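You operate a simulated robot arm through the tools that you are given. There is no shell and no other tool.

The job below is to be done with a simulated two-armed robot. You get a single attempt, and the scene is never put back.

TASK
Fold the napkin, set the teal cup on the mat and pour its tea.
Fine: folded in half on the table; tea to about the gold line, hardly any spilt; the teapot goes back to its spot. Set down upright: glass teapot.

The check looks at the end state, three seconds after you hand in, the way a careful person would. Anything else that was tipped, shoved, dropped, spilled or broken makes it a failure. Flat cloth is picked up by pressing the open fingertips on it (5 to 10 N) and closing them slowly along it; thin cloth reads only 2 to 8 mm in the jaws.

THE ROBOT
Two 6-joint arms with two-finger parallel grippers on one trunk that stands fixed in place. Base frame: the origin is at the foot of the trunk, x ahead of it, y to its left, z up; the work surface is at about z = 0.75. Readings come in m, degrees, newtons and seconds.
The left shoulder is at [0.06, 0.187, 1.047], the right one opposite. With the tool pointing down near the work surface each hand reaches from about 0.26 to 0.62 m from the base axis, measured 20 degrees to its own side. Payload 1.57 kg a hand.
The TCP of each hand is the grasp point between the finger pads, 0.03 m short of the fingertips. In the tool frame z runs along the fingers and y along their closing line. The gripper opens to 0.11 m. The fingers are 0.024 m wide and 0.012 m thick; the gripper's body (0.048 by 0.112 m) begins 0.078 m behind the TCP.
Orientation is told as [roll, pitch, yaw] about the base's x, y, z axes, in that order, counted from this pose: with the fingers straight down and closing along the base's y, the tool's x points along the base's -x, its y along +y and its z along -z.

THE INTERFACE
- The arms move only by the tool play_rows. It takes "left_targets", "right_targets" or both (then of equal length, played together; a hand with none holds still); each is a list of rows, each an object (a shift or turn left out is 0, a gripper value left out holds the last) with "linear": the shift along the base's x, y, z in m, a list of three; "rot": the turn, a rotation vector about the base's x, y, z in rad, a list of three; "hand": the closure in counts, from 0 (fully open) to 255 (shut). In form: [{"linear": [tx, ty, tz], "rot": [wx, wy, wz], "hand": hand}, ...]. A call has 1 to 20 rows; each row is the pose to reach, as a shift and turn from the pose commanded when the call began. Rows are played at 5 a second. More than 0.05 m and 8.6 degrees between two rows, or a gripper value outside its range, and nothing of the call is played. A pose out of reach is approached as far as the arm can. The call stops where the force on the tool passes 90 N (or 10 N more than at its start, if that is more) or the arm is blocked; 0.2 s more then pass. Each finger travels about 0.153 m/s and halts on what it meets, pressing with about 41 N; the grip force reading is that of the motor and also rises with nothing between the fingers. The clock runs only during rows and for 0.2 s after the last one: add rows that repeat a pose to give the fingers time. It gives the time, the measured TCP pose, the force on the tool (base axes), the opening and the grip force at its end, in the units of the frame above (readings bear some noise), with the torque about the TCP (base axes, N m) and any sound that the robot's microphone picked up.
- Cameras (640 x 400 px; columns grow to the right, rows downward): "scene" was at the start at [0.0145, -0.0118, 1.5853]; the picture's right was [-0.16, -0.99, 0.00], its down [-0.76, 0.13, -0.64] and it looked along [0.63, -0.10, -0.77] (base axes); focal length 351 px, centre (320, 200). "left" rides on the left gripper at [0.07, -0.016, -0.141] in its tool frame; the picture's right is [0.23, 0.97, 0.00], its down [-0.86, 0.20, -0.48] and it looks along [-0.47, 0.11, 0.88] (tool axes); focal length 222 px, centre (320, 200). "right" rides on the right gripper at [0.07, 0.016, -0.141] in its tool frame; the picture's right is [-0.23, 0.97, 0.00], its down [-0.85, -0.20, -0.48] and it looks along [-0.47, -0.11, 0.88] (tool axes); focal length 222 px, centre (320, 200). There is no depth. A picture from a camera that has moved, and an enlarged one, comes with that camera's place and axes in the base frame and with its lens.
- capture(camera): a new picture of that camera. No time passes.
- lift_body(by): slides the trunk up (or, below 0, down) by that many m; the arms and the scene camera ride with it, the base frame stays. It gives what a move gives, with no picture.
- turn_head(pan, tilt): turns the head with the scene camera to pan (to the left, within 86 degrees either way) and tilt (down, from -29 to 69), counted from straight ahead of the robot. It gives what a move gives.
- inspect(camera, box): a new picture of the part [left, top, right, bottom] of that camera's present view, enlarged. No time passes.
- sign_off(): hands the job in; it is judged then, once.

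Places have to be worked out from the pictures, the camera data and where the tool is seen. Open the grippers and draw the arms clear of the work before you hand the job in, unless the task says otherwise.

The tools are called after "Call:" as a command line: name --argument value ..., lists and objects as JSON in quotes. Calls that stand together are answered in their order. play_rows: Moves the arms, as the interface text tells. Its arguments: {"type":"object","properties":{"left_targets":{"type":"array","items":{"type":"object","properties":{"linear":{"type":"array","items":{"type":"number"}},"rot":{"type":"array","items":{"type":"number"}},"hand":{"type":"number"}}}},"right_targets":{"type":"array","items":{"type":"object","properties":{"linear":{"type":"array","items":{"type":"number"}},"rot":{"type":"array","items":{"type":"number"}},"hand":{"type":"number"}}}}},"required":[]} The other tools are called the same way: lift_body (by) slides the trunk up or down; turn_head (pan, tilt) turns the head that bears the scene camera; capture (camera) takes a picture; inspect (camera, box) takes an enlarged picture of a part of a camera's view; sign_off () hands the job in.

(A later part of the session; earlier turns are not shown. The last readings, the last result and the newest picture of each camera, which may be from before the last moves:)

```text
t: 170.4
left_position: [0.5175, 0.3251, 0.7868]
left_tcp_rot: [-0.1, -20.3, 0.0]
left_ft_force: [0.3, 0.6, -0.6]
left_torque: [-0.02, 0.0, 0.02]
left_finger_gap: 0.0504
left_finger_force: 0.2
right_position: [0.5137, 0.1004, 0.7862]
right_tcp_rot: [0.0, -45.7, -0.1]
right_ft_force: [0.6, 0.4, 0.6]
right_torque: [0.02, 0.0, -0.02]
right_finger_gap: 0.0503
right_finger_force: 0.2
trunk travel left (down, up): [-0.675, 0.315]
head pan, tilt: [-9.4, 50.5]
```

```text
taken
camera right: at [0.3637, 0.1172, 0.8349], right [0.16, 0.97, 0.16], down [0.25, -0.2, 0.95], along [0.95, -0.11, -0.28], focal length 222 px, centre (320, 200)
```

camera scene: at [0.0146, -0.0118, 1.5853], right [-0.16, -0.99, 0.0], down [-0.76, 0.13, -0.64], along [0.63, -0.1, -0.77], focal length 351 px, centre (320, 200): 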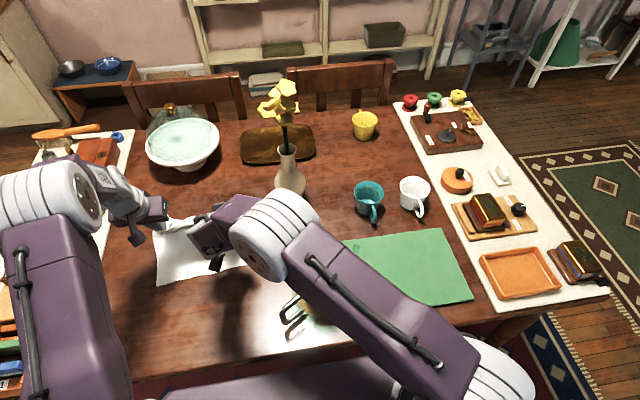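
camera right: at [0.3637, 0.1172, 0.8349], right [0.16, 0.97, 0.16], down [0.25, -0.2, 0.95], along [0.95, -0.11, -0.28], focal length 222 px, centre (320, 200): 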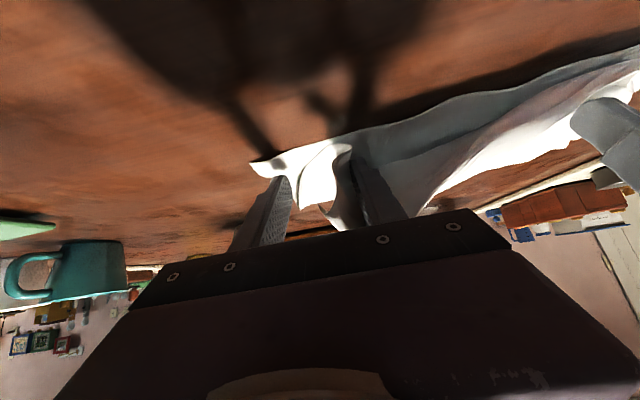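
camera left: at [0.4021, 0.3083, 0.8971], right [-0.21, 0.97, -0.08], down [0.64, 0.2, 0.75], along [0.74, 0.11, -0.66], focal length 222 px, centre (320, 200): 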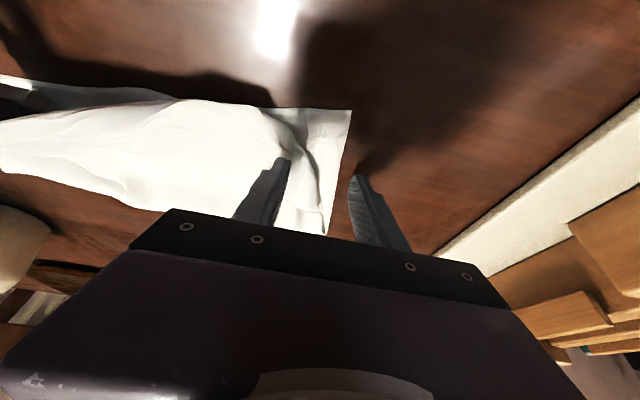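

The top layer now lies over the near edge. I raise both hands straight up and withdraw.

Call:
play_rows --left_targets '[{"linear": [0, 0, 0.02]}, {"linear": [0, 0, 0.05]}, {"linear": [0, 0, 0.085]}, {"linear": [-0.01, 0.01, 0.12], "rot": [0, 0.08, 0]}, {"linear": [-0.03, 0.03, 0.15], "rot": [0, 0.16, 0]}, {"linear": [-0.05, 0.05, 0.17], "rot": [0, 0.26, 0]}, {"linear": [-0.07, 0.075, 0.19], "rot": [0, 0.35, 0]}, {"linear": [-0.09, 0.09, 0.19], "rot": [0, 0.35, 0]}, {"linear": [-0.09, 0.09, 0.19], "rot": [0, 0.35, 0]}]' --right_targets '[{"linear": [0, 0, 0.02]}, {"linear": [0, 0, 0.05]}, {"linear": [0, 0, 0.085]}, {"linear": [-0.01, 0.0, 0.12], "rot": [0, 0.08, 0]}, {"linear": [-0.03, -0.005, 0.15], "rot": [0, 0.2, 0]}, {"linear": [-0.05, -0.015, 0.18], "rot": [0, 0.32, 0]}, {"linear": [-0.07, -0.03, 0.21], "rot": [0, 0.45, 0]}, {"linear": [-0.09, -0.05, 0.235], "rot": [0, 0.58, 0]}, {"linear": [-0.1, -0.075, 0.25], "rot": [0, 0.7, 0]}]'

Call:
play_rows --right_targets '[{"linear": [0, -0.04, 0.01], "rot": [0, 0.09, 0]}, {"linear": [0, -0.085, 0.02], "rot": [0, 0.09, 0]}, {"linear": [0, -0.13, 0.03], "rot": [0, 0.09, 0]}, {"linear": [0, -0.175, 0.03], "rot": [0, 0.09, 0]}, {"linear": [0, -0.22, 0.03], "rot": [0, 0.09, 0]}, {"linear": [0, -0.265, 0.03], "rot": [0, 0.09, 0]}, {"linear": [0, -0.31, 0.03], "rot": [0, 0.09, 0]}]'

Call:
capture --camera "scene"

Call:
inspect --camera "scene" --box '[120, 190, 280, 300]'

Call:
capture --camera "left"

```text
t: 172.4
left_position: [0.4277, 0.413, 0.976]
left_tcp_rot: [0.1, -0.2, -0.1]
left_ft_force: [-0.6, 0.8, 0.1]
left_torque: [0.01, 0.04, 0.04]
left_finger_gap: 0.0501
left_finger_force: 0.0
right_position: [0.4142, 0.026, 1.0369]
right_tcp_rot: [0.1, -5.6, 0.0]
right_ft_force: [-0.3, 0.7, -0.4]
right_torque: [-0.01, 0.04, -0.02]
right_finger_gap: 0.0502
right_finger_force: 0.0
trunk travel left (down, up): [-0.675, 0.315]
head pan, tilt: [-9.4, 50.5]
```

```text
t: 174.0
left_position: [0.4274, 0.4125, 0.9775]
left_tcp_rot: [0.1, -0.3, 0.0]
left_ft_force: [0.9, 0.0, -0.7]
left_torque: [0.04, 0.02, 0.02]
left_finger_gap: 0.0497
left_finger_force: 0.0
right_position: [0.4131, -0.2857, 1.0634]
right_tcp_rot: [0.1, -0.5, 0.0]
right_ft_force: [-1.2, 0.3, 0.0]
right_torque: [0.03, 0.0, 0.0]
right_finger_gap: 0.0498
right_finger_force: 0.0
trunk travel left (down, up): [-0.675, 0.315]
head pan, tilt: [-9.4, 50.5]
```

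```text
taken
camera scene: at [0.0149, -0.0136, 1.5852], right [-0.16, -0.99, 0.0], down [-0.76, 0.13, -0.64], along [0.63, -0.1, -0.77], focal length 351 px, centre (320, 200)
```

scene: 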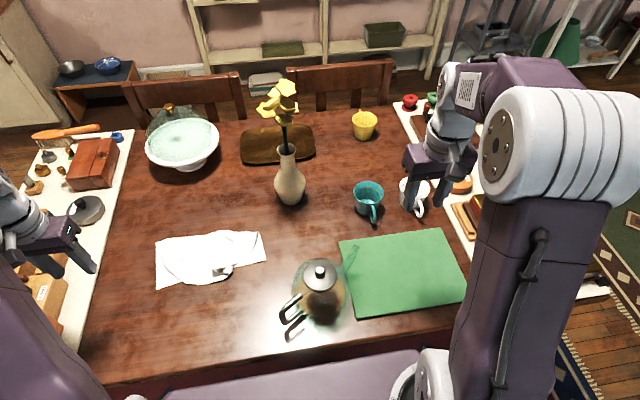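

```text
3.64 times, centred on (200, 245) of scene
camera zoom: at [0.0149, -0.0136, 1.5852], right [-0.16, -0.99, 0.0], down [-0.76, 0.13, -0.64], along [0.63, -0.1, -0.77], focal length 1276 px, centre (756, 36)
```

zoom: 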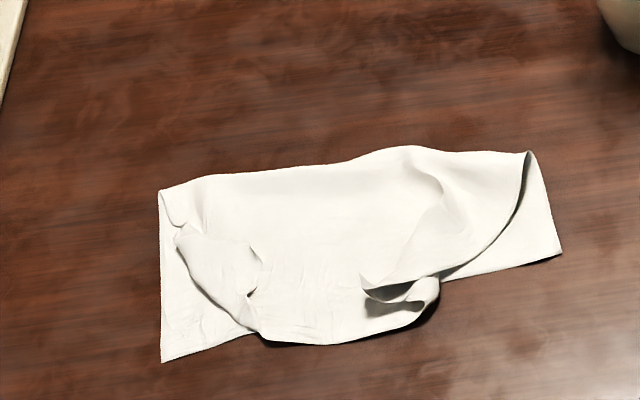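

```text
taken
camera left: at [0.3566, 0.3953, 1.1192], right [-0.23, 0.97, 0.0], down [0.85, 0.2, 0.48], along [0.47, 0.11, -0.88], focal length 222 px, centre (320, 200)
```

left: 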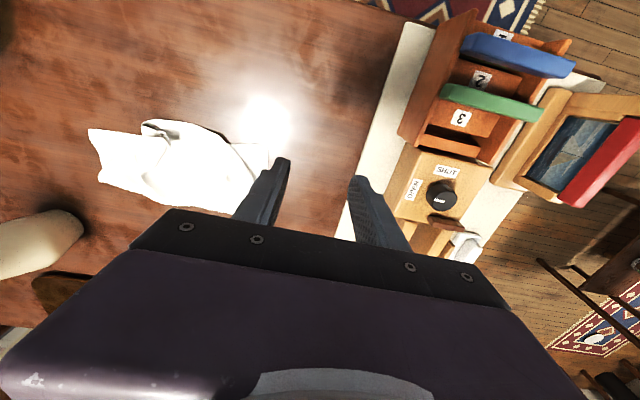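

Now the napkin is properly folded in half, roughly 28 × 13 cm, with some corner curls on the top layer. I inspect those corners more closely.

Call:
inspect --camera "scene" --box '[150, 230, 205, 292]'

Call:
inspect --camera "scene" --box '[200, 225, 275, 292]'

Call:
inspect --camera "left" --box '[70, 100, 300, 230]'

```text
6.45 times, centred on (178, 261) of scene
camera zoom: at [0.0149, -0.0136, 1.5852], right [-0.16, -0.99, 0.0], down [-0.76, 0.13, -0.64], along [0.63, -0.1, -0.77], focal length 2264 px, centre (1239, -194)
```

zoom: 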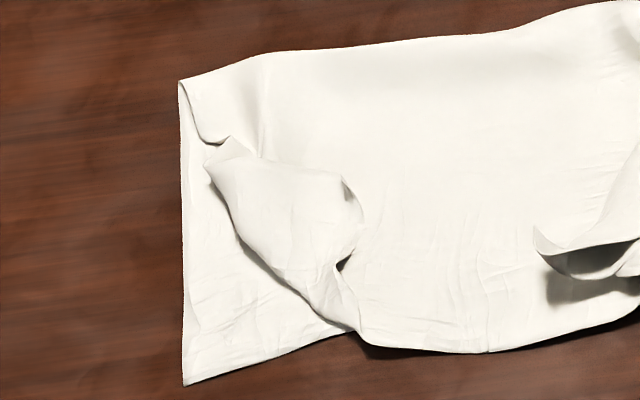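

```text
5.97 times, centred on (238, 258) of scene
camera zoom: at [0.0149, -0.0136, 1.5852], right [-0.16, -0.99, 0.0], down [-0.76, 0.13, -0.64], along [0.63, -0.1, -0.77], focal length 2095 px, centre (812, -149)
```

zoom: 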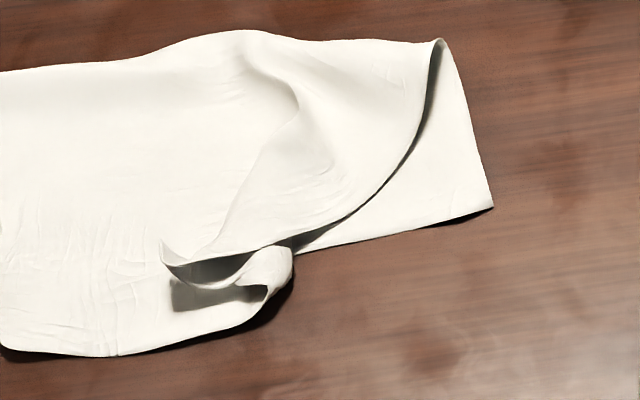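

```text
2.78 times, centred on (185, 165) of left
camera zoom: at [0.3566, 0.3953, 1.1192], right [-0.23, 0.97, 0.0], down [0.85, 0.2, 0.48], along [0.47, 0.11, -0.88], focal length 618 px, centre (696, 297)
```

zoom: 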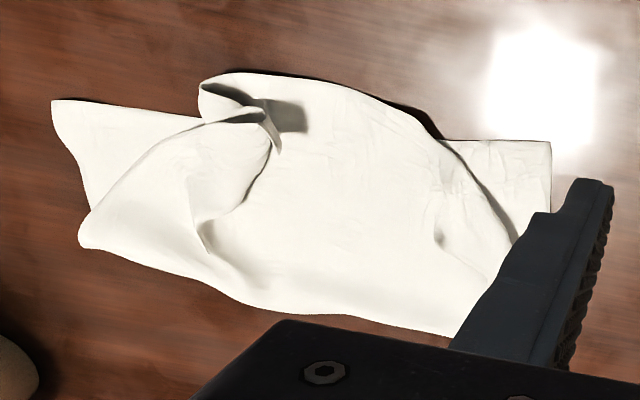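

It's a decent half-fold, but the right top corner is curled into a standing loop near (0.49, 0.17) and should be drawn out to the right. I'll pinch that loop with the left hand yawed 90°, so it closes across the loop.

Call:
play_rows --left_targets '[{"linear": [0.005, -0.02, 0.0], "rot": [0, 0, 0.13], "hand": 116}, {"linear": [0.01, -0.04, 0.0], "rot": [0, 0, 0.26]}, {"linear": [0.015, -0.06, -0.01], "rot": [0, 0, 0.39]}, {"linear": [0.02, -0.08, -0.02], "rot": [0, 0, 0.52]}, {"linear": [0.025, -0.1, -0.03], "rot": [0, 0, 0.65]}, {"linear": [0.03, -0.12, -0.04], "rot": [0, 0, 0.78]}, {"linear": [0.035, -0.14, -0.05], "rot": [0, 0, 0.91]}, {"linear": [0.04, -0.16, -0.06], "rot": [0, 0, 1.04]}, {"linear": [0.045, -0.18, -0.07], "rot": [0, 0, 1.17]}, {"linear": [0.05, -0.2, -0.08], "rot": [0, 0, 1.3]}, {"linear": [0.058, -0.22, -0.1], "rot": [0, 0, 1.43]}, {"linear": [0.063, -0.236, -0.12], "rot": [0, 0, 1.57]}, {"linear": [0.063, -0.236, -0.13], "rot": [0, 0, 1.57]}]'

Call:
capture --camera "left"

Call:
inspect --camera "left" --box '[200, 60, 440, 230]'

```text
t: 176.8
left_position: [0.4909, 0.1785, 0.8481]
left_tcp_rot: [0.0, -0.3, 90.0]
left_ft_force: [-0.8, 0.0, -0.8]
left_torque: [0.02, 0.01, 0.03]
left_finger_gap: 0.0602
left_finger_force: 0.1
right_position: [0.4127, -0.2836, 1.0657]
right_tcp_rot: [0.0, -0.7, -0.1]
right_ft_force: [0.4, -0.1, 0.2]
right_torque: [-0.01, 0.01, 0.04]
right_finger_gap: 0.0501
right_finger_force: 0.1
trunk travel left (down, up): [-0.675, 0.315]
head pan, tilt: [-9.4, 50.5]
```

```text
taken
camera left: at [0.5058, 0.1068, 0.9894], right [-0.97, -0.23, 0.0], down [-0.2, 0.85, 0.48], along [-0.11, 0.47, -0.88], focal length 222 px, centre (320, 200)
```

left: 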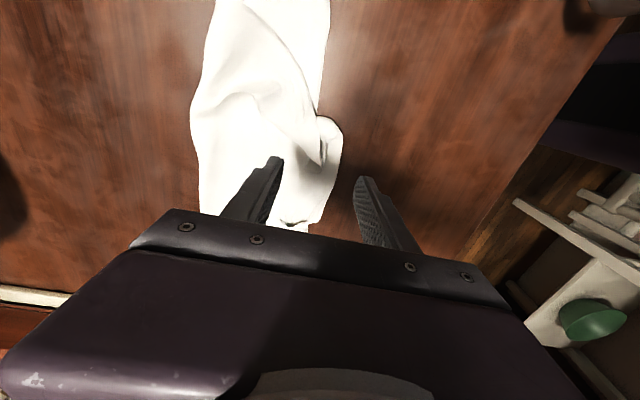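

```text
2.35 times, centred on (320, 145) of left
camera zoom: at [0.5058, 0.1068, 0.9894], right [-0.97, -0.23, 0.0], down [-0.2, 0.85, 0.48], along [-0.11, 0.47, -0.88], focal length 523 px, centre (320, 329)
```

zoom: 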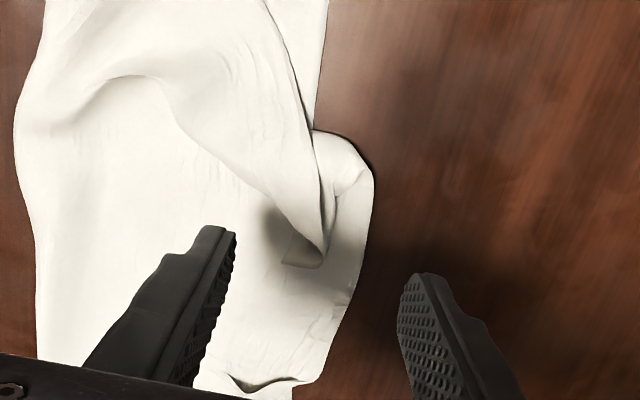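

The loop's tip is right between the fingers. I descend so the tips are just above the table and close gently across the loop.

Call:
play_rows --left_targets '[{"linear": [0.0, 0.0, -0.02]}, {"linear": [0.0, 0.0, -0.04]}, {"linear": [0.0, 0.0, -0.055]}, {"linear": [0.0, 0.0, -0.062]}, {"linear": [0.0, 0.0, -0.062]}]'

Call:
play_rows --left_targets '[{"hand": 125}, {"hand": 135}, {"hand": 145}, {"hand": 155}, {"hand": 165}, {"hand": 175}, {"hand": 185}, {"hand": 195}, {"hand": 205}, {"hand": 215}, {"hand": 225}, {"hand": 235}, {"hand": 245}, {"hand": 255}, {"hand": 255}, {"hand": 255}]'

Call:
inspect --camera "left" --box '[200, 60, 440, 230]'

```text
t: 178.0
left_position: [0.4894, 0.179, 0.7839]
left_tcp_rot: [0.0, -0.4, 89.9]
left_ft_force: [-0.1, -0.5, 0.1]
left_torque: [0.01, 0.0, -0.04]
left_finger_gap: 0.0599
left_finger_force: 0.1
right_position: [0.4127, -0.2859, 1.0661]
right_tcp_rot: [-0.1, -0.6, -0.1]
right_ft_force: [-0.7, -0.6, -0.4]
right_torque: [-0.01, 0.0, 0.0]
right_finger_gap: 0.0501
right_finger_force: 0.1
trunk travel left (down, up): [-0.675, 0.315]
head pan, tilt: [-9.4, 50.5]
```

```text
t: 181.4
left_position: [0.4897, 0.1792, 0.7856]
left_tcp_rot: [0.0, -0.3, 89.9]
left_ft_force: [-0.6, 0.3, -0.1]
left_torque: [-0.03, 0.0, -0.01]
left_finger_gap: 0.0027
left_finger_force: 24.0
right_position: [0.413, -0.284, 1.0647]
right_tcp_rot: [0.0, -0.6, 0.0]
right_ft_force: [-0.1, 0.4, 0.6]
right_torque: [-0.01, -0.02, 0.02]
right_finger_gap: 0.0502
right_finger_force: 0.0
trunk travel left (down, up): [-0.675, 0.315]
head pan, tilt: [-9.4, 50.5]
```

```text
2.35 times, centred on (320, 145) of left
camera zoom: at [0.5054, 0.1078, 0.9273], right [-0.97, -0.23, 0.0], down [-0.2, 0.85, 0.48], along [-0.11, 0.47, -0.88], focal length 523 px, centre (320, 329)
```

zoom: 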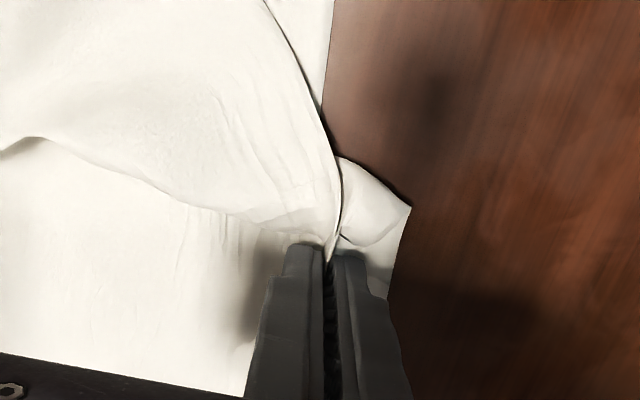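

Caught at 2.7 mm. I lift it a centimetre and draw it to the right toward the near-right corner.

Call:
play_rows --left_targets '[{"linear": [0.0, 0.0, 0.012]}, {"linear": [0.003, -0.02, 0.018]}, {"linear": [0.006, -0.045, 0.02]}, {"linear": [0.009, -0.07, 0.02]}, {"linear": [0.012, -0.095, 0.016]}, {"linear": [0.014, -0.115, 0.01]}, {"linear": [0.015, -0.12, 0.003]}, {"linear": [0.015, -0.12, 0.003]}]'

Call:
inspect --camera "scene" --box '[120, 190, 280, 300]'

Call:
capture --camera "left"

```text
t: 183.2
left_position: [0.5049, 0.0594, 0.7892]
left_tcp_rot: [-0.1, -0.3, 89.8]
left_ft_force: [0.2, 0.5, 0.4]
left_torque: [0.02, 0.02, 0.0]
left_finger_gap: 0.0022
left_finger_force: 24.0
right_position: [0.4132, -0.2841, 1.0651]
right_tcp_rot: [0.0, -0.6, 0.0]
right_ft_force: [0.7, -0.2, 0.1]
right_torque: [0.0, 0.01, 0.02]
right_finger_gap: 0.05
right_finger_force: 0.1
trunk travel left (down, up): [-0.675, 0.315]
head pan, tilt: [-9.4, 50.5]
```

```text
3.64 times, centred on (200, 245) of scene
camera zoom: at [0.0144, -0.0118, 1.5853], right [-0.16, -0.99, 0.0], down [-0.76, 0.13, -0.64], along [0.63, -0.1, -0.77], focal length 1276 px, centre (756, 36)
```

zoom: 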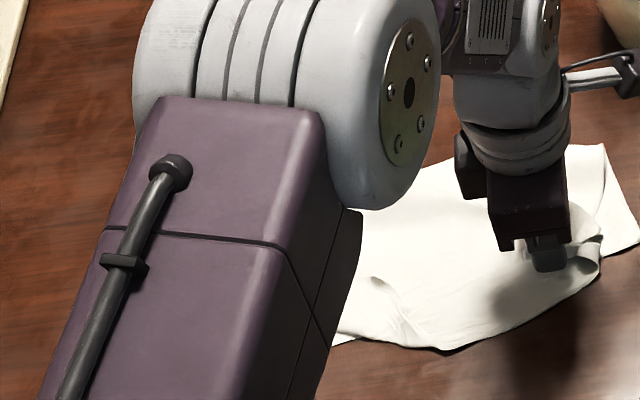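

```text
taken
camera left: at [0.5209, -0.0124, 0.9308], right [-0.97, -0.23, 0.0], down [-0.2, 0.85, 0.48], along [-0.11, 0.47, -0.88], focal length 222 px, centre (320, 200)
```

left: 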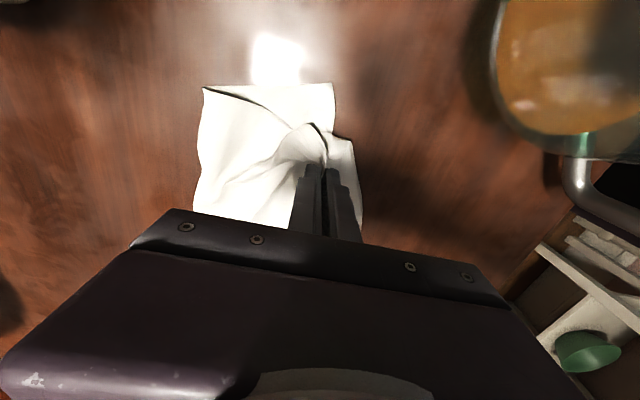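

The whole napkin slid about 5 cm right along with it, but the corner has opened more. I release here, lift, and look.

Call:
play_rows --left_targets '[{"linear": [0, 0, -0.003], "hand": 255}, {"linear": [0, 0, -0.003], "hand": 240}, {"linear": [0, 0, -0.003], "hand": 222}, {"linear": [0, 0, -0.003], "hand": 204}, {"linear": [0, 0, -0.003], "hand": 186}, {"linear": [0, 0, 0.01], "hand": 180}, {"linear": [0, 0, 0.04]}, {"linear": [0, 0.02, 0.08]}, {"linear": [0, 0.05, 0.115]}, {"linear": [0, 0.085, 0.14]}, {"linear": [-0.01, 0.12, 0.16], "rot": [0, 0, -0.13]}, {"linear": [-0.02, 0.155, 0.18], "rot": [0, 0, -0.26]}, {"linear": [-0.03, 0.19, 0.19], "rot": [0, 0, -0.39]}, {"linear": [-0.04, 0.225, 0.19], "rot": [0, 0, -0.52]}, {"linear": [-0.05, 0.26, 0.19], "rot": [0, 0, -0.65]}, {"linear": [-0.06, 0.295, 0.19], "rot": [0, 0, -0.78]}, {"linear": [-0.07, 0.325, 0.19], "rot": [0, 0, -0.91]}, {"linear": [-0.08, 0.35, 0.19], "rot": [0, 0, -1.04]}]'

Call:
inspect --camera "scene" --box '[140, 190, 300, 300]'

```text
t: 187.0
left_position: [0.4259, 0.4107, 0.9804]
left_tcp_rot: [0.0, -0.2, 30.2]
left_ft_force: [0.4, -0.9, -1.3]
left_torque: [0.0, -0.01, -0.01]
left_finger_gap: 0.0321
left_finger_force: 0.1
right_position: [0.4122, -0.2834, 1.0646]
right_tcp_rot: [0.0, -0.6, 0.0]
right_ft_force: [0.6, -0.3, 0.8]
right_torque: [-0.06, 0.02, -0.01]
right_finger_gap: 0.0499
right_finger_force: 0.1
trunk travel left (down, up): [-0.675, 0.315]
head pan, tilt: [-9.4, 50.5]
```

```text
3.64 times, centred on (220, 245) of scene
camera zoom: at [0.0142, -0.0108, 1.5853], right [-0.16, -0.99, 0.0], down [-0.76, 0.13, -0.64], along [0.63, -0.11, -0.77], focal length 1276 px, centre (684, 36)
```

zoom: 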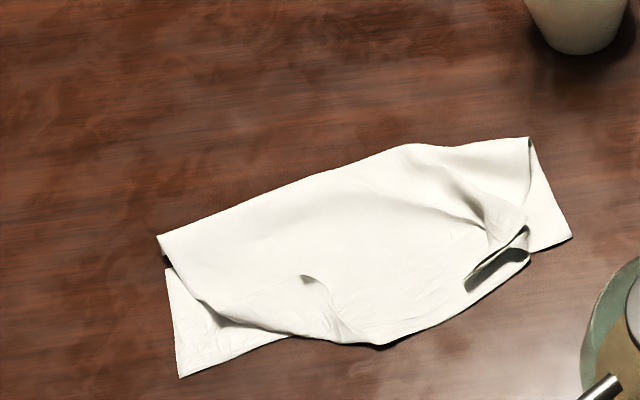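

The napkin now looks like a reasonable half-fold, about 28.5 cm long and 10–17 cm deep. I check the two top corners up close.

Call:
inspect --camera "scene" --box '[172, 245, 242, 300]'

Call:
inspect --camera "scene" --box '[235, 220, 290, 270]'

```text
7.27 times, centred on (207, 272) of scene
camera zoom: at [0.0142, -0.0108, 1.5853], right [-0.16, -0.99, 0.0], down [-0.76, 0.13, -0.64], along [0.63, -0.11, -0.77], focal length 2552 px, centre (1142, -327)
```

zoom: 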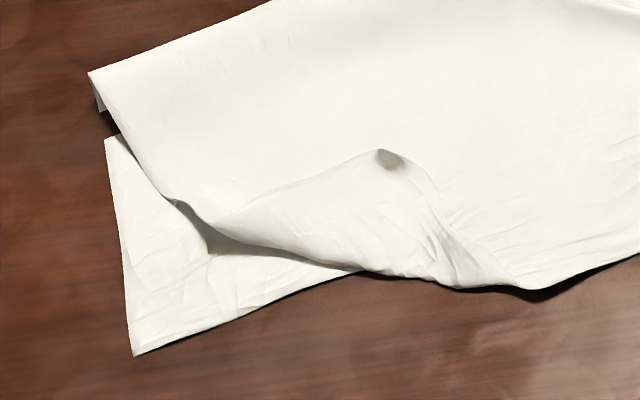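

```text
8.00 times, centred on (262, 245) of scene
camera zoom: at [0.0142, -0.0108, 1.5853], right [-0.16, -0.99, 0.0], down [-0.76, 0.13, -0.64], along [0.63, -0.11, -0.77], focal length 2807 px, centre (780, -160)
```

zoom: 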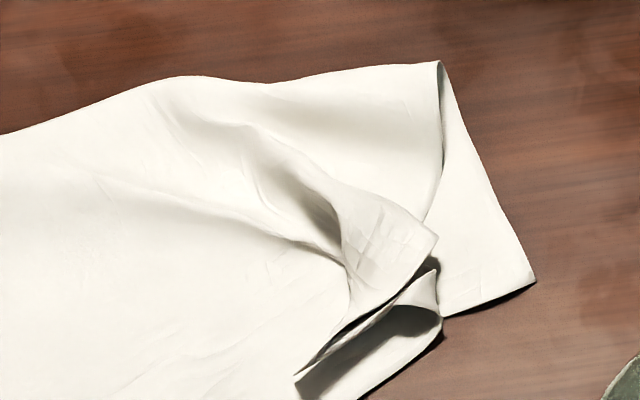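

The remaining imperfections are small, so I move on to the cup. I bring the right hand, tilted 35° and fully open, above and in front of the teal cup near (0.645, −0.26) for a precise look.

Call:
play_rows --right_targets '[{"linear": [0.02, 0.0, -0.01], "rot": [0, -0.08, 0], "hand": 60}, {"linear": [0.04, 0.005, -0.02], "rot": [0, -0.16, 0], "hand": 0}, {"linear": [0.06, 0.01, -0.035], "rot": [0, -0.24, 0], "hand": 0}, {"linear": [0.08, 0.015, -0.05], "rot": [0, -0.32, 0], "hand": 0}, {"linear": [0.1, 0.02, -0.07], "rot": [0, -0.4, 0], "hand": 0}, {"linear": [0.12, 0.022, -0.09], "rot": [0, -0.48, 0], "hand": 0}, {"linear": [0.14, 0.024, -0.11], "rot": [0, -0.56, 0], "hand": 0}, {"linear": [0.15, 0.024, -0.13], "rot": [0, -0.61, 0], "hand": 0}, {"linear": [0.15, 0.024, -0.13], "rot": [0, -0.61, 0], "hand": 0}]'

Call:
capture --camera "right"

Call:
inspect --camera "right" --box '[220, 60, 420, 230]'

Call:
inspect --camera "scene" --box '[320, 150, 460, 250]'

```text
t: 189.0
left_position: [0.4279, 0.409, 0.9805]
left_tcp_rot: [-0.1, -0.3, 30.3]
left_ft_force: [0.2, -0.8, 0.0]
left_torque: [0.03, -0.03, -0.01]
left_finger_gap: 0.0325
left_finger_force: 0.1
right_position: [0.5638, -0.26, 0.9368]
right_tcp_rot: [0.0, -35.5, -0.1]
right_ft_force: [0.0, 0.3, -0.8]
right_torque: [-0.01, -0.01, 0.0]
right_finger_gap: 0.11
right_finger_force: 0.0
right hand out of reach, approached as far as the arm can: row 7, 8
trunk travel left (down, up): [-0.675, 0.315]
head pan, tilt: [-9.4, 50.5]
```

```text
taken
camera right: at [0.4253, -0.244, 1.0114], right [0.19, 0.97, 0.13], down [0.42, -0.2, 0.89], along [0.89, -0.11, -0.45], focal length 222 px, centre (320, 200)
```

right: 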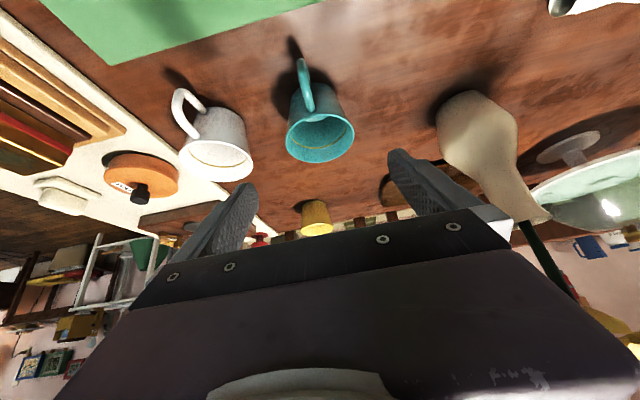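

```text
2.35 times, centred on (320, 145) of right
camera zoom: at [0.4253, -0.244, 1.0114], right [0.19, 0.97, 0.13], down [0.42, -0.2, 0.89], along [0.89, -0.11, -0.45], focal length 523 px, centre (320, 329)
```

zoom: 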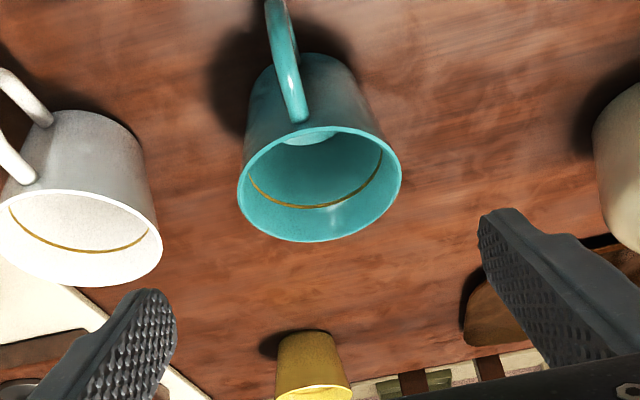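

```text
4.00 times, centred on (390, 200) of scene
camera zoom: at [0.0151, -0.012, 1.5853], right [-0.16, -0.99, 0.0], down [-0.76, 0.13, -0.64], along [0.63, -0.1, -0.77], focal length 1403 px, centre (40, 200)
```

zoom: 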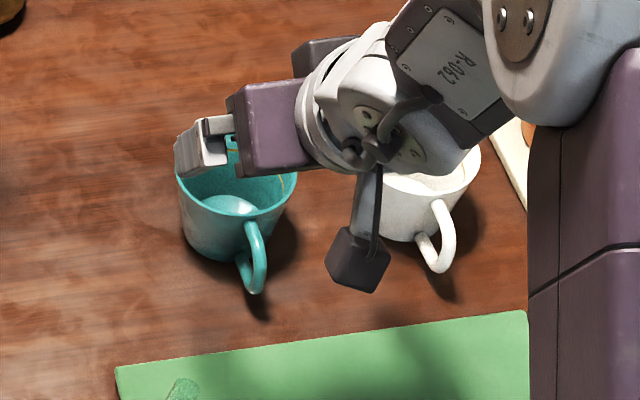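

The cup's rim is centred at (0.643, −0.259) with 8.7 cm diameter, and the hand is already in line with it. I advance along the tool direction so the open fingers straddle the rim.

Call:
play_rows --right_targets '[{"linear": [0.015, 0.0005, -0.025]}, {"linear": [0.03, 0.0005, -0.05]}, {"linear": [0.045, 0.0005, -0.074]}, {"linear": [0.058, 0.0005, -0.095]}, {"linear": [0.07, 0.0005, -0.114]}, {"linear": [0.079, 0.0005, -0.127]}, {"linear": [0.079, 0.0005, -0.127]}]'

Call:
capture --camera "right"

Call:
inspect --camera "scene" --box '[320, 150, 460, 250]'

```text
t: 190.6
left_position: [0.4274, 0.409, 0.9799]
left_tcp_rot: [0.1, -0.3, 30.3]
left_ft_force: [-0.5, 0.4, 0.1]
left_torque: [-0.01, 0.0, 0.0]
left_finger_gap: 0.0325
left_finger_force: 0.0
right_position: [0.643, -0.2609, 0.8092]
right_tcp_rot: [0.0, -35.6, 0.1]
right_ft_force: [0.0, 0.9, -0.3]
right_torque: [-0.03, 0.01, 0.02]
right_finger_gap: 0.1099
right_finger_force: 0.0
trunk travel left (down, up): [-0.675, 0.315]
head pan, tilt: [-9.4, 50.5]
```

```text
taken
camera right: at [0.5038, -0.244, 0.8835], right [0.19, 0.97, 0.13], down [0.42, -0.2, 0.89], along [0.89, -0.11, -0.44], focal length 222 px, centre (320, 200)
```

right: 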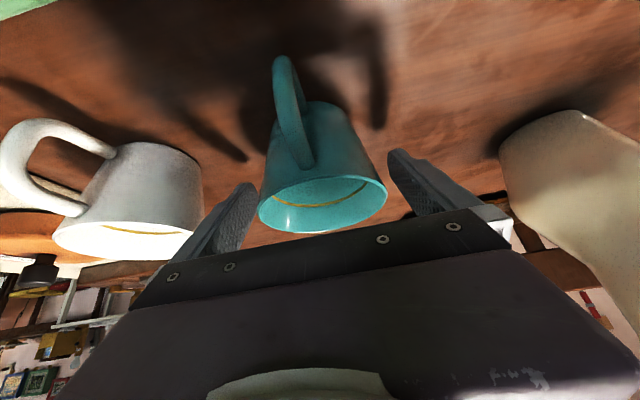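

```text
4.00 times, centred on (390, 200) of scene
camera zoom: at [0.0143, -0.0116, 1.5853], right [-0.16, -0.99, 0.0], down [-0.76, 0.13, -0.64], along [0.63, -0.1, -0.77], focal length 1403 px, centre (40, 200)
```

zoom: 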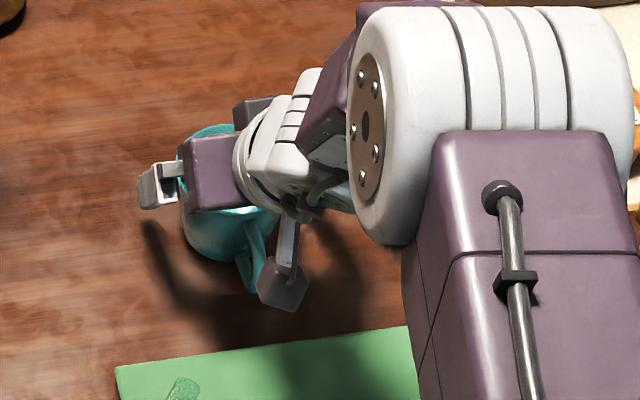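

The rim sits between the fingers. I close gently in small steps.

Call:
play_rows --right_targets '[{"hand": 20}, {"hand": 35}, {"hand": 45}, {"hand": 52}, {"hand": 58}, {"hand": 64}, {"hand": 70}, {"hand": 70}]'

Call:
capture --camera "right"

```text
t: 192.4
left_position: [0.4272, 0.4094, 0.981]
left_tcp_rot: [0.0, -0.3, 30.3]
left_ft_force: [-0.2, -0.4, 0.2]
left_torque: [-0.03, 0.01, -0.01]
left_finger_gap: 0.0323
left_finger_force: 0.1
right_position: [0.6425, -0.2594, 0.8091]
right_tcp_rot: [0.0, -35.6, 0.0]
right_ft_force: [0.0, 0.1, -0.7]
right_torque: [0.02, 0.0, 0.01]
right_finger_gap: 0.0798
right_finger_force: 0.0
trunk travel left (down, up): [-0.675, 0.315]
head pan, tilt: [-9.4, 50.5]
```

```text
taken
camera right: at [0.5038, -0.2441, 0.8835], right [0.19, 0.97, 0.13], down [0.42, -0.2, 0.89], along [0.89, -0.11, -0.44], focal length 222 px, centre (320, 200)
```

right: 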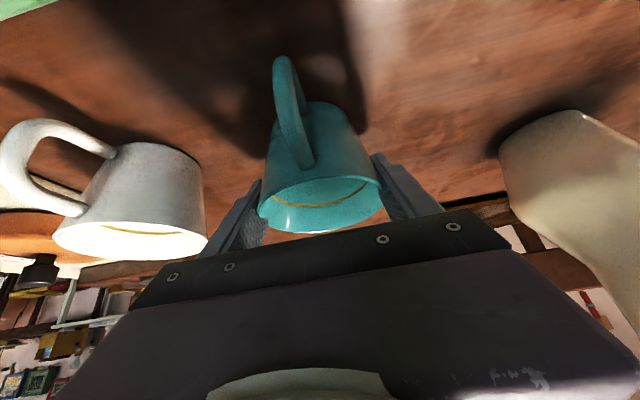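

No contact yet at 80 mm, so the rim is a bit narrower than I estimated. I continue closing slowly.

Call:
play_rows --right_targets '[{"hand": 74}, {"hand": 78}, {"hand": 82}, {"hand": 86}, {"hand": 90}, {"hand": 94}, {"hand": 98}, {"hand": 98}]'

Call:
capture --camera "right"

```text
t: 194.2
left_position: [0.4268, 0.4094, 0.9804]
left_tcp_rot: [0.0, -0.3, 30.3]
left_ft_force: [0.2, -0.1, 0.3]
left_torque: [-0.04, -0.01, -0.01]
left_finger_gap: 0.0322
left_finger_force: 0.0
right_position: [0.6429, -0.2603, 0.8083]
right_tcp_rot: [0.0, -35.6, 0.0]
right_ft_force: [-0.5, 0.8, 0.3]
right_torque: [0.0, -0.02, 0.0]
right_finger_gap: 0.0753
right_finger_force: 40.9
trunk travel left (down, up): [-0.675, 0.315]
head pan, tilt: [-9.4, 50.5]
```

```text
taken
camera right: at [0.5038, -0.244, 0.8835], right [0.19, 0.97, 0.13], down [0.42, -0.2, 0.89], along [0.89, -0.11, -0.44], focal length 222 px, centre (320, 200)
```

right: 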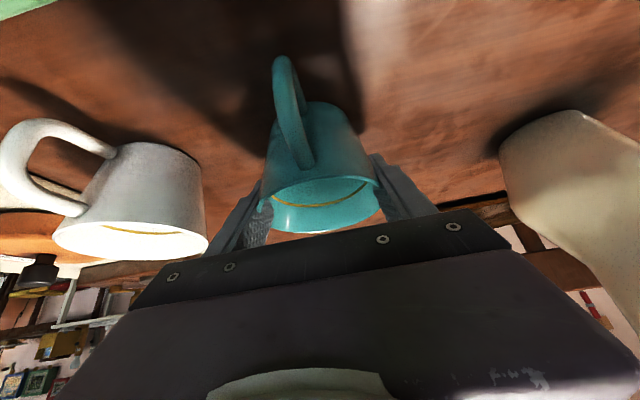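

Gripped at 75 mm with 41 N. I lift slowly and check that the cup hangs upright.

Call:
play_rows --right_targets '[{"linear": [0, 0, 0.008]}, {"linear": [0, 0, 0.018]}, {"linear": [-0.003, 0, 0.03]}, {"linear": [-0.006, 0, 0.045]}, {"linear": [-0.01, 0, 0.06]}, {"linear": [-0.01, 0, 0.06]}]'

Call:
capture --camera "right"

Call:
inspect --camera "scene" --box '[320, 140, 460, 250]'

```text
t: 195.6
left_position: [0.427, 0.4093, 0.9799]
left_tcp_rot: [0.0, -0.4, 30.3]
left_ft_force: [1.4, 0.7, -0.7]
left_torque: [0.0, 0.02, 0.0]
left_finger_gap: 0.0323
left_finger_force: 0.1
right_position: [0.6327, -0.2605, 0.8693]
right_tcp_rot: [0.0, -35.5, 0.1]
right_ft_force: [0.3, 0.4, -1.6]
right_torque: [0.0, -0.01, -0.01]
right_finger_gap: 0.0751
right_finger_force: 41.6
trunk travel left (down, up): [-0.675, 0.315]
head pan, tilt: [-9.4, 50.5]
```

```text
taken
camera right: at [0.4944, -0.2442, 0.9446], right [0.19, 0.97, 0.13], down [0.42, -0.2, 0.89], along [0.89, -0.11, -0.45], focal length 222 px, centre (320, 200)
```

right: 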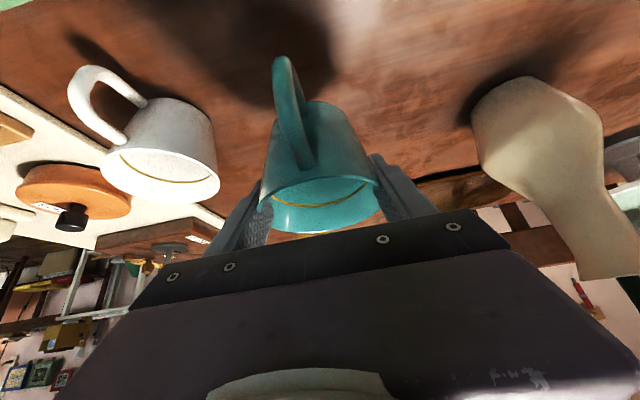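

```text
3.64 times, centred on (390, 195) of scene
camera zoom: at [0.0152, -0.012, 1.5852], right [-0.16, -0.99, 0.0], down [-0.76, 0.13, -0.64], along [0.63, -0.1, -0.77], focal length 1276 px, centre (66, 218)
```

zoom: 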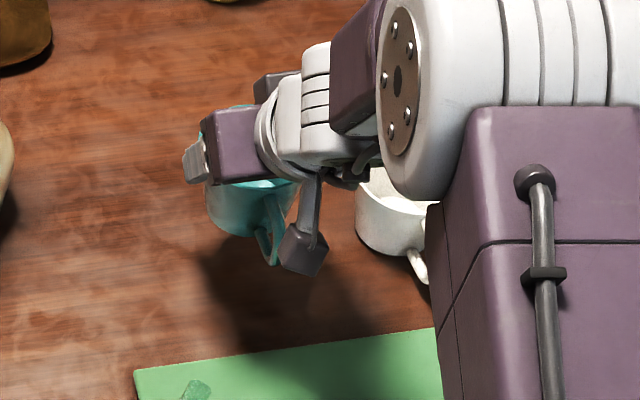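

The cup lifted cleanly and keeps its upright pose. I carry it over the mat to about (0.475, −0.29), clear of the spout.

Call:
play_rows --right_targets '[{"linear": [-0.03, -0.005, 0.005]}, {"linear": [-0.06, -0.011, 0.005]}, {"linear": [-0.09, -0.017, 0.005]}, {"linear": [-0.12, -0.023, 0.005]}, {"linear": [-0.145, -0.028, 0.0]}, {"linear": [-0.158, -0.03, -0.01]}, {"linear": [-0.158, -0.03, -0.025]}, {"linear": [-0.158, -0.03, -0.04]}, {"linear": [-0.158, -0.03, -0.04]}]'

Call:
capture --camera "scene"

Call:
capture --camera "right"

```text
t: 197.6
left_position: [0.4264, 0.4085, 0.9805]
left_tcp_rot: [0.0, -0.3, 30.3]
left_ft_force: [0.3, -0.4, 0.0]
left_torque: [0.02, -0.02, 0.02]
left_finger_gap: 0.0326
left_finger_force: 0.1
right_position: [0.4921, -0.3, 0.8398]
right_tcp_rot: [1.4, -35.0, -0.6]
right_ft_force: [-0.4, 0.1, -1.6]
right_torque: [0.01, -0.02, 0.0]
right_finger_gap: 0.0753
right_finger_force: 41.5
right hand out of reach, approached as far as the arm can: row 6, 7, 8, 9
trunk travel left (down, up): [-0.675, 0.315]
head pan, tilt: [-9.4, 50.5]
```

```text
taken
camera scene: at [0.0144, -0.0117, 1.5853], right [-0.16, -0.99, 0.0], down [-0.76, 0.13, -0.64], along [0.63, -0.1, -0.77], focal length 351 px, centre (320, 200)
```

scene: 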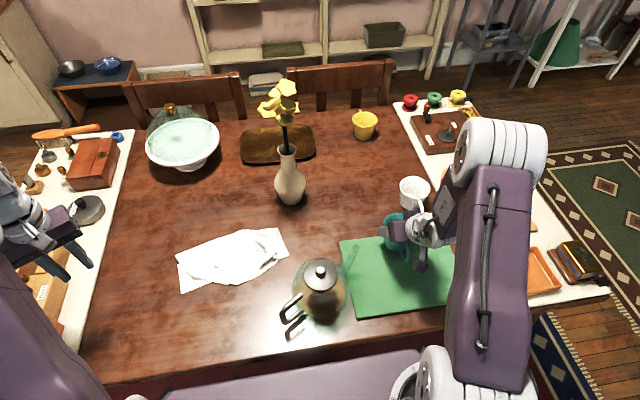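

```text
taken
camera right: at [0.3543, -0.2856, 0.9158], right [0.18, 0.97, 0.15], down [0.43, -0.22, 0.88], along [0.89, -0.1, -0.45], focal length 222 px, centre (320, 200)
```

right: 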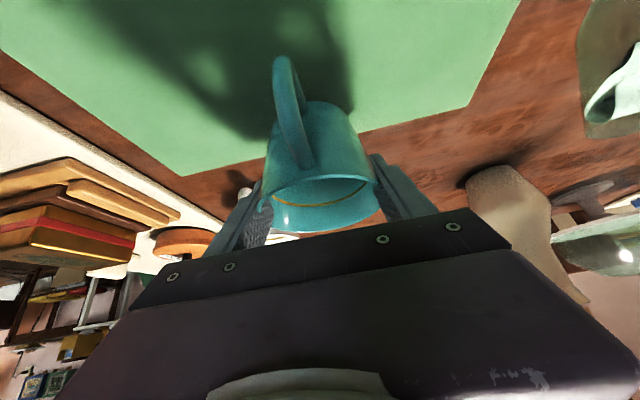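

The arm is too close in for this tilt, and the cup is tilted 1.4°. I raise the trunk 12 cm so the arm has more room, then bring the cup down with the orientation corrected.

Call:
lift_body --by 0.12

Call:
play_rows --right_targets '[{"linear": [-0.004, 0.003, -0.02], "rot": [-0.01, -0.005, -0.002]}, {"linear": [-0.008, 0.006, -0.045], "rot": [-0.02, -0.0105, -0.0035]}, {"linear": [-0.012, 0.008, -0.07], "rot": [-0.02, -0.0105, -0.0035]}, {"linear": [-0.015, 0.01, -0.095], "rot": [-0.02, -0.0105, -0.0035]}, {"linear": [-0.017, 0.01, -0.115], "rot": [-0.02, -0.0105, -0.0035]}, {"linear": [-0.017, 0.01, -0.125], "rot": [-0.02, -0.0105, -0.0035]}, {"linear": [-0.017, 0.01, -0.13], "rot": [-0.02, -0.0105, -0.0035]}, {"linear": [-0.017, 0.01, -0.13], "rot": [-0.02, -0.0105, -0.0035]}]'

Call:
capture --camera "right"

Call:
capture --camera "scene"

```text
t: 199.1
left_position: [0.4279, 0.41, 1.0995]
left_tcp_rot: [0.0, -0.3, 30.3]
left_ft_force: [0.0, -0.3, 0.8]
left_torque: [0.02, 0.0, 0.02]
left_finger_gap: 0.0324
left_finger_force: 0.0
right_position: [0.4939, -0.2999, 0.9596]
right_tcp_rot: [1.5, -35.1, -0.6]
right_ft_force: [-0.2, -0.5, -1.9]
right_torque: [-0.01, 0.01, 0.01]
right_finger_gap: 0.0751
right_finger_force: 40.4
trunk travel left (down, up): [-0.795, 0.195]
head pan, tilt: [-9.4, 50.5]
```

```text
t: 200.9
left_position: [0.4271, 0.4078, 1.1]
left_tcp_rot: [-0.1, -0.3, 30.4]
left_ft_force: [-0.2, -0.2, 0.7]
left_torque: [0.01, 0.03, 0.02]
left_finger_gap: 0.0322
left_finger_force: 0.1
right_position: [0.5124, -0.3024, 0.8324]
right_tcp_rot: [2.9, -34.6, -1.3]
right_ft_force: [-0.3, -0.7, -1.9]
right_torque: [0.02, -0.01, 0.01]
right_finger_gap: 0.0751
right_finger_force: 40.7
right hand out of reach, approached as far as the arm can: row 1, 2, 3, 4, 5, 6, 7, 8
trunk travel left (down, up): [-0.795, 0.195]
head pan, tilt: [-9.4, 50.5]
```

```text
taken
camera right: at [0.3752, -0.2892, 0.911], right [0.18, 0.97, 0.17], down [0.43, -0.23, 0.87], along [0.88, -0.08, -0.46], focal length 222 px, centre (320, 200)
```

right: 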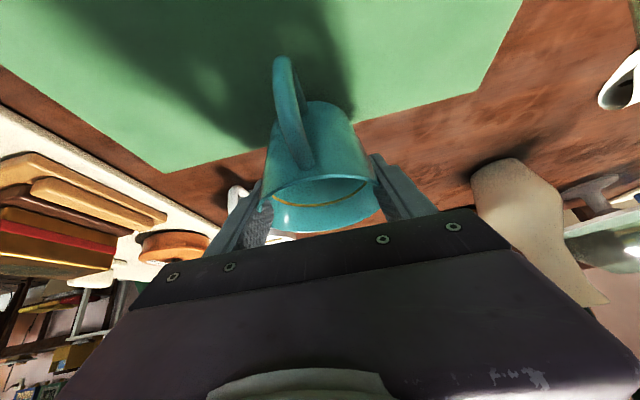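

```text
taken
camera scene: at [0.0148, -0.0116, 1.7053], right [-0.16, -0.99, 0.0], down [-0.76, 0.13, -0.64], along [0.63, -0.1, -0.77], focal length 351 px, centre (320, 200)
```

scene: 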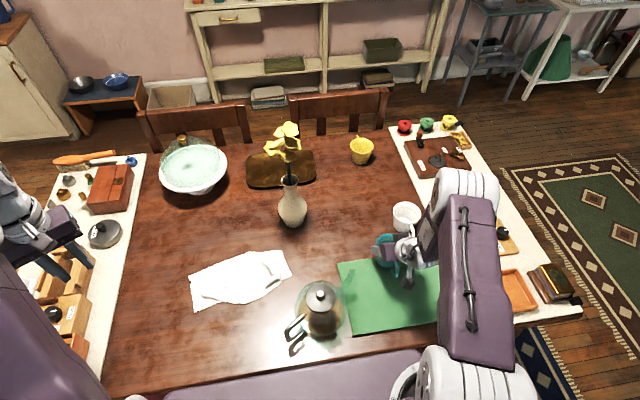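

The IK seems to hit a wrist singularity, with the tool almost in line with the forearm. Turning the cup about its own vertical axis by about 37° takes the wrist out of it, so I do that in place and remove the small tilt at the same time.

Call:
play_rows --right_targets '[{"linear": [0.0, 0.0, 0.005], "rot": [-0.006, -0.005, 0.107]}, {"linear": [0.0, 0.0, 0.01], "rot": [-0.012, -0.01, 0.215]}, {"linear": [0.0, 0.0, 0.015], "rot": [-0.018, -0.0155, 0.322]}, {"linear": [0.0, 0.0, 0.02], "rot": [-0.024, -0.021, 0.43]}, {"linear": [0.0, 0.0, 0.02], "rot": [-0.03, -0.026, 0.537]}, {"linear": [0.0, 0.0, 0.02], "rot": [-0.036, -0.031, 0.644]}, {"linear": [0.0, 0.0, 0.02], "rot": [-0.036, -0.031, 0.644]}]'

Call:
capture --camera "right"

```text
t: 202.5
left_position: [0.4275, 0.409, 1.0999]
left_tcp_rot: [0.0, -0.3, 30.2]
left_ft_force: [0.2, -0.2, 0.0]
left_torque: [-0.01, 0.0, 0.03]
left_finger_gap: 0.0321
left_finger_force: 0.1
right_position: [0.511, -0.299, 0.8539]
right_tcp_rot: [-3.1, -36.6, 38.7]
right_ft_force: [-0.6, 0.7, -2.6]
right_torque: [0.04, 0.02, 0.0]
right_finger_gap: 0.0755
right_finger_force: 41.1
right hand out of reach, approached as far as the arm can: row 1, 2
trunk travel left (down, up): [-0.795, 0.195]
head pan, tilt: [-9.4, 50.5]
```

```text
taken
camera right: at [0.3886, -0.3689, 0.9257], right [-0.44, 0.89, 0.09], down [0.42, 0.11, 0.9], along [0.79, 0.44, -0.42], focal length 222 px, centre (320, 200)
```

right: 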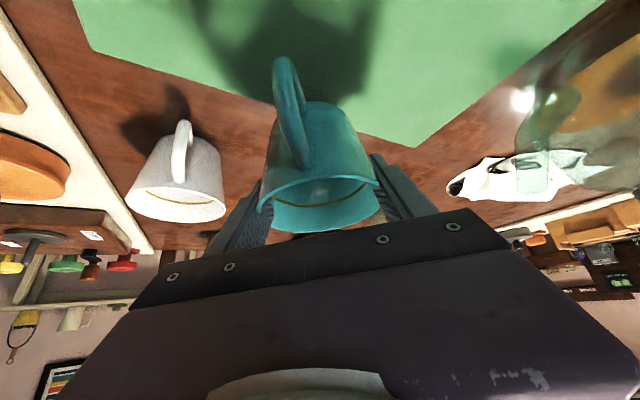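

The wrist is out of the singularity. I remove the remaining 3° roll, move over the mat target at about (0.468, −0.288), and come down close to the mat.

Call:
play_rows --right_targets '[{"linear": [-0.01, 0.003, 0.0], "rot": [0.008, 0.014, 0.01]}, {"linear": [-0.022, 0.006, -0.005], "rot": [0.016, 0.028, 0.02]}, {"linear": [-0.034, 0.009, -0.015], "rot": [0.0234, 0.0411, 0.0314]}, {"linear": [-0.043, 0.011, -0.025], "rot": [0.0234, 0.0411, 0.0314]}, {"linear": [-0.043, 0.011, -0.035], "rot": [0.0234, 0.0411, 0.0314]}, {"linear": [-0.043, 0.011, -0.035], "rot": [0.0234, 0.0411, 0.0314]}]'

Call:
capture --camera "right"

Call:
inspect --camera "scene" --box '[320, 200, 460, 320]'

```text
t: 203.9
left_position: [0.4247, 0.409, 1.1009]
left_tcp_rot: [-0.1, -0.5, 30.2]
left_ft_force: [0.3, -1.1, -0.6]
left_torque: [-0.03, 0.02, 0.0]
left_finger_gap: 0.0323
left_finger_force: 0.1
right_position: [0.4677, -0.2897, 0.8211]
right_tcp_rot: [-0.4, -35.8, 38.8]
right_ft_force: [0.6, -3.5, 23.6]
right_torque: [-0.19, 0.41, 0.0]
right_finger_gap: 0.0752
right_finger_force: 40.8
trunk travel left (down, up): [-0.795, 0.195]
head pan, tilt: [-9.4, 50.5]
```

```text
taken
camera right: at [0.3496, -0.3628, 0.8956], right [-0.46, 0.88, 0.13], down [0.44, 0.11, 0.89], along [0.77, 0.47, -0.44], focal length 222 px, centre (320, 200)
```

right: 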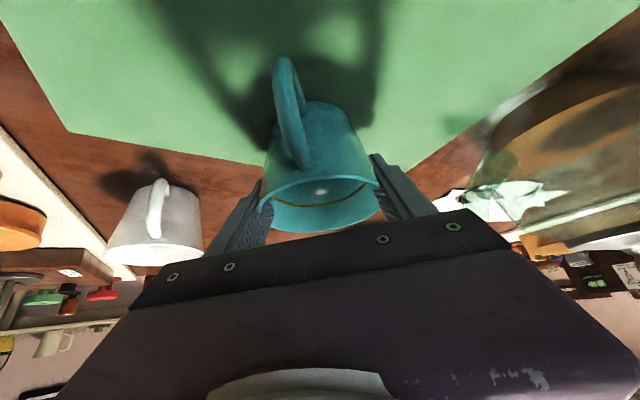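

```text
3.33 times, centred on (390, 260) of scene
camera zoom: at [0.0111, -0.0105, 1.7058], right [-0.16, -0.99, 0.0], down [-0.76, 0.13, -0.64], along [0.63, -0.11, -0.77], focal length 1170 px, centre (87, 0)
```

zoom: 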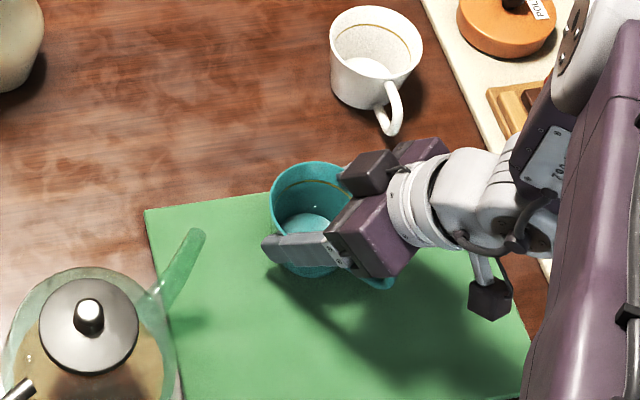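

The cup is already pressing on the mat with 24 N, so the mat is thicker than I assumed. I ease up about 1.5 mm and check.

Call:
play_rows --right_targets '[{"linear": [0, 0, 0.0015]}, {"linear": [0, 0, 0.0015]}]'

```text
t: 204.5
left_position: [0.4244, 0.4087, 1.1]
left_tcp_rot: [-0.1, -0.3, 30.2]
left_ft_force: [1.1, 0.2, -0.1]
left_torque: [0.04, -0.03, 0.01]
left_finger_gap: 0.0324
left_finger_force: 0.0
right_position: [0.4683, -0.2899, 0.821]
right_tcp_rot: [-0.2, -35.7, 38.8]
right_ft_force: [3.0, -5.7, 21.7]
right_torque: [-0.27, -0.09, -0.02]
right_finger_gap: 0.0753
right_finger_force: 41.0
trunk travel left (down, up): [-0.795, 0.195]
head pan, tilt: [-9.4, 50.5]
```

Call:
play_rows --right_targets '[{"linear": [0, 0, 0.001]}, {"linear": [0, 0, 0.002]}, {"linear": [0, 0, 0.002]}]'

```text
t: 205.3
left_position: [0.4269, 0.4095, 1.1005]
left_tcp_rot: [0.1, -0.3, 30.2]
left_ft_force: [-0.4, -1.0, -0.4]
left_torque: [-0.02, 0.0, 0.0]
left_finger_gap: 0.0323
left_finger_force: 0.0
right_position: [0.4689, -0.2886, 0.8204]
right_tcp_rot: [0.0, -35.6, 38.7]
right_ft_force: [3.9, -3.0, 8.5]
right_torque: [-0.22, -0.51, -0.06]
right_finger_gap: 0.0754
right_finger_force: 40.9
trunk travel left (down, up): [-0.795, 0.195]
head pan, tilt: [-9.4, 50.5]
```

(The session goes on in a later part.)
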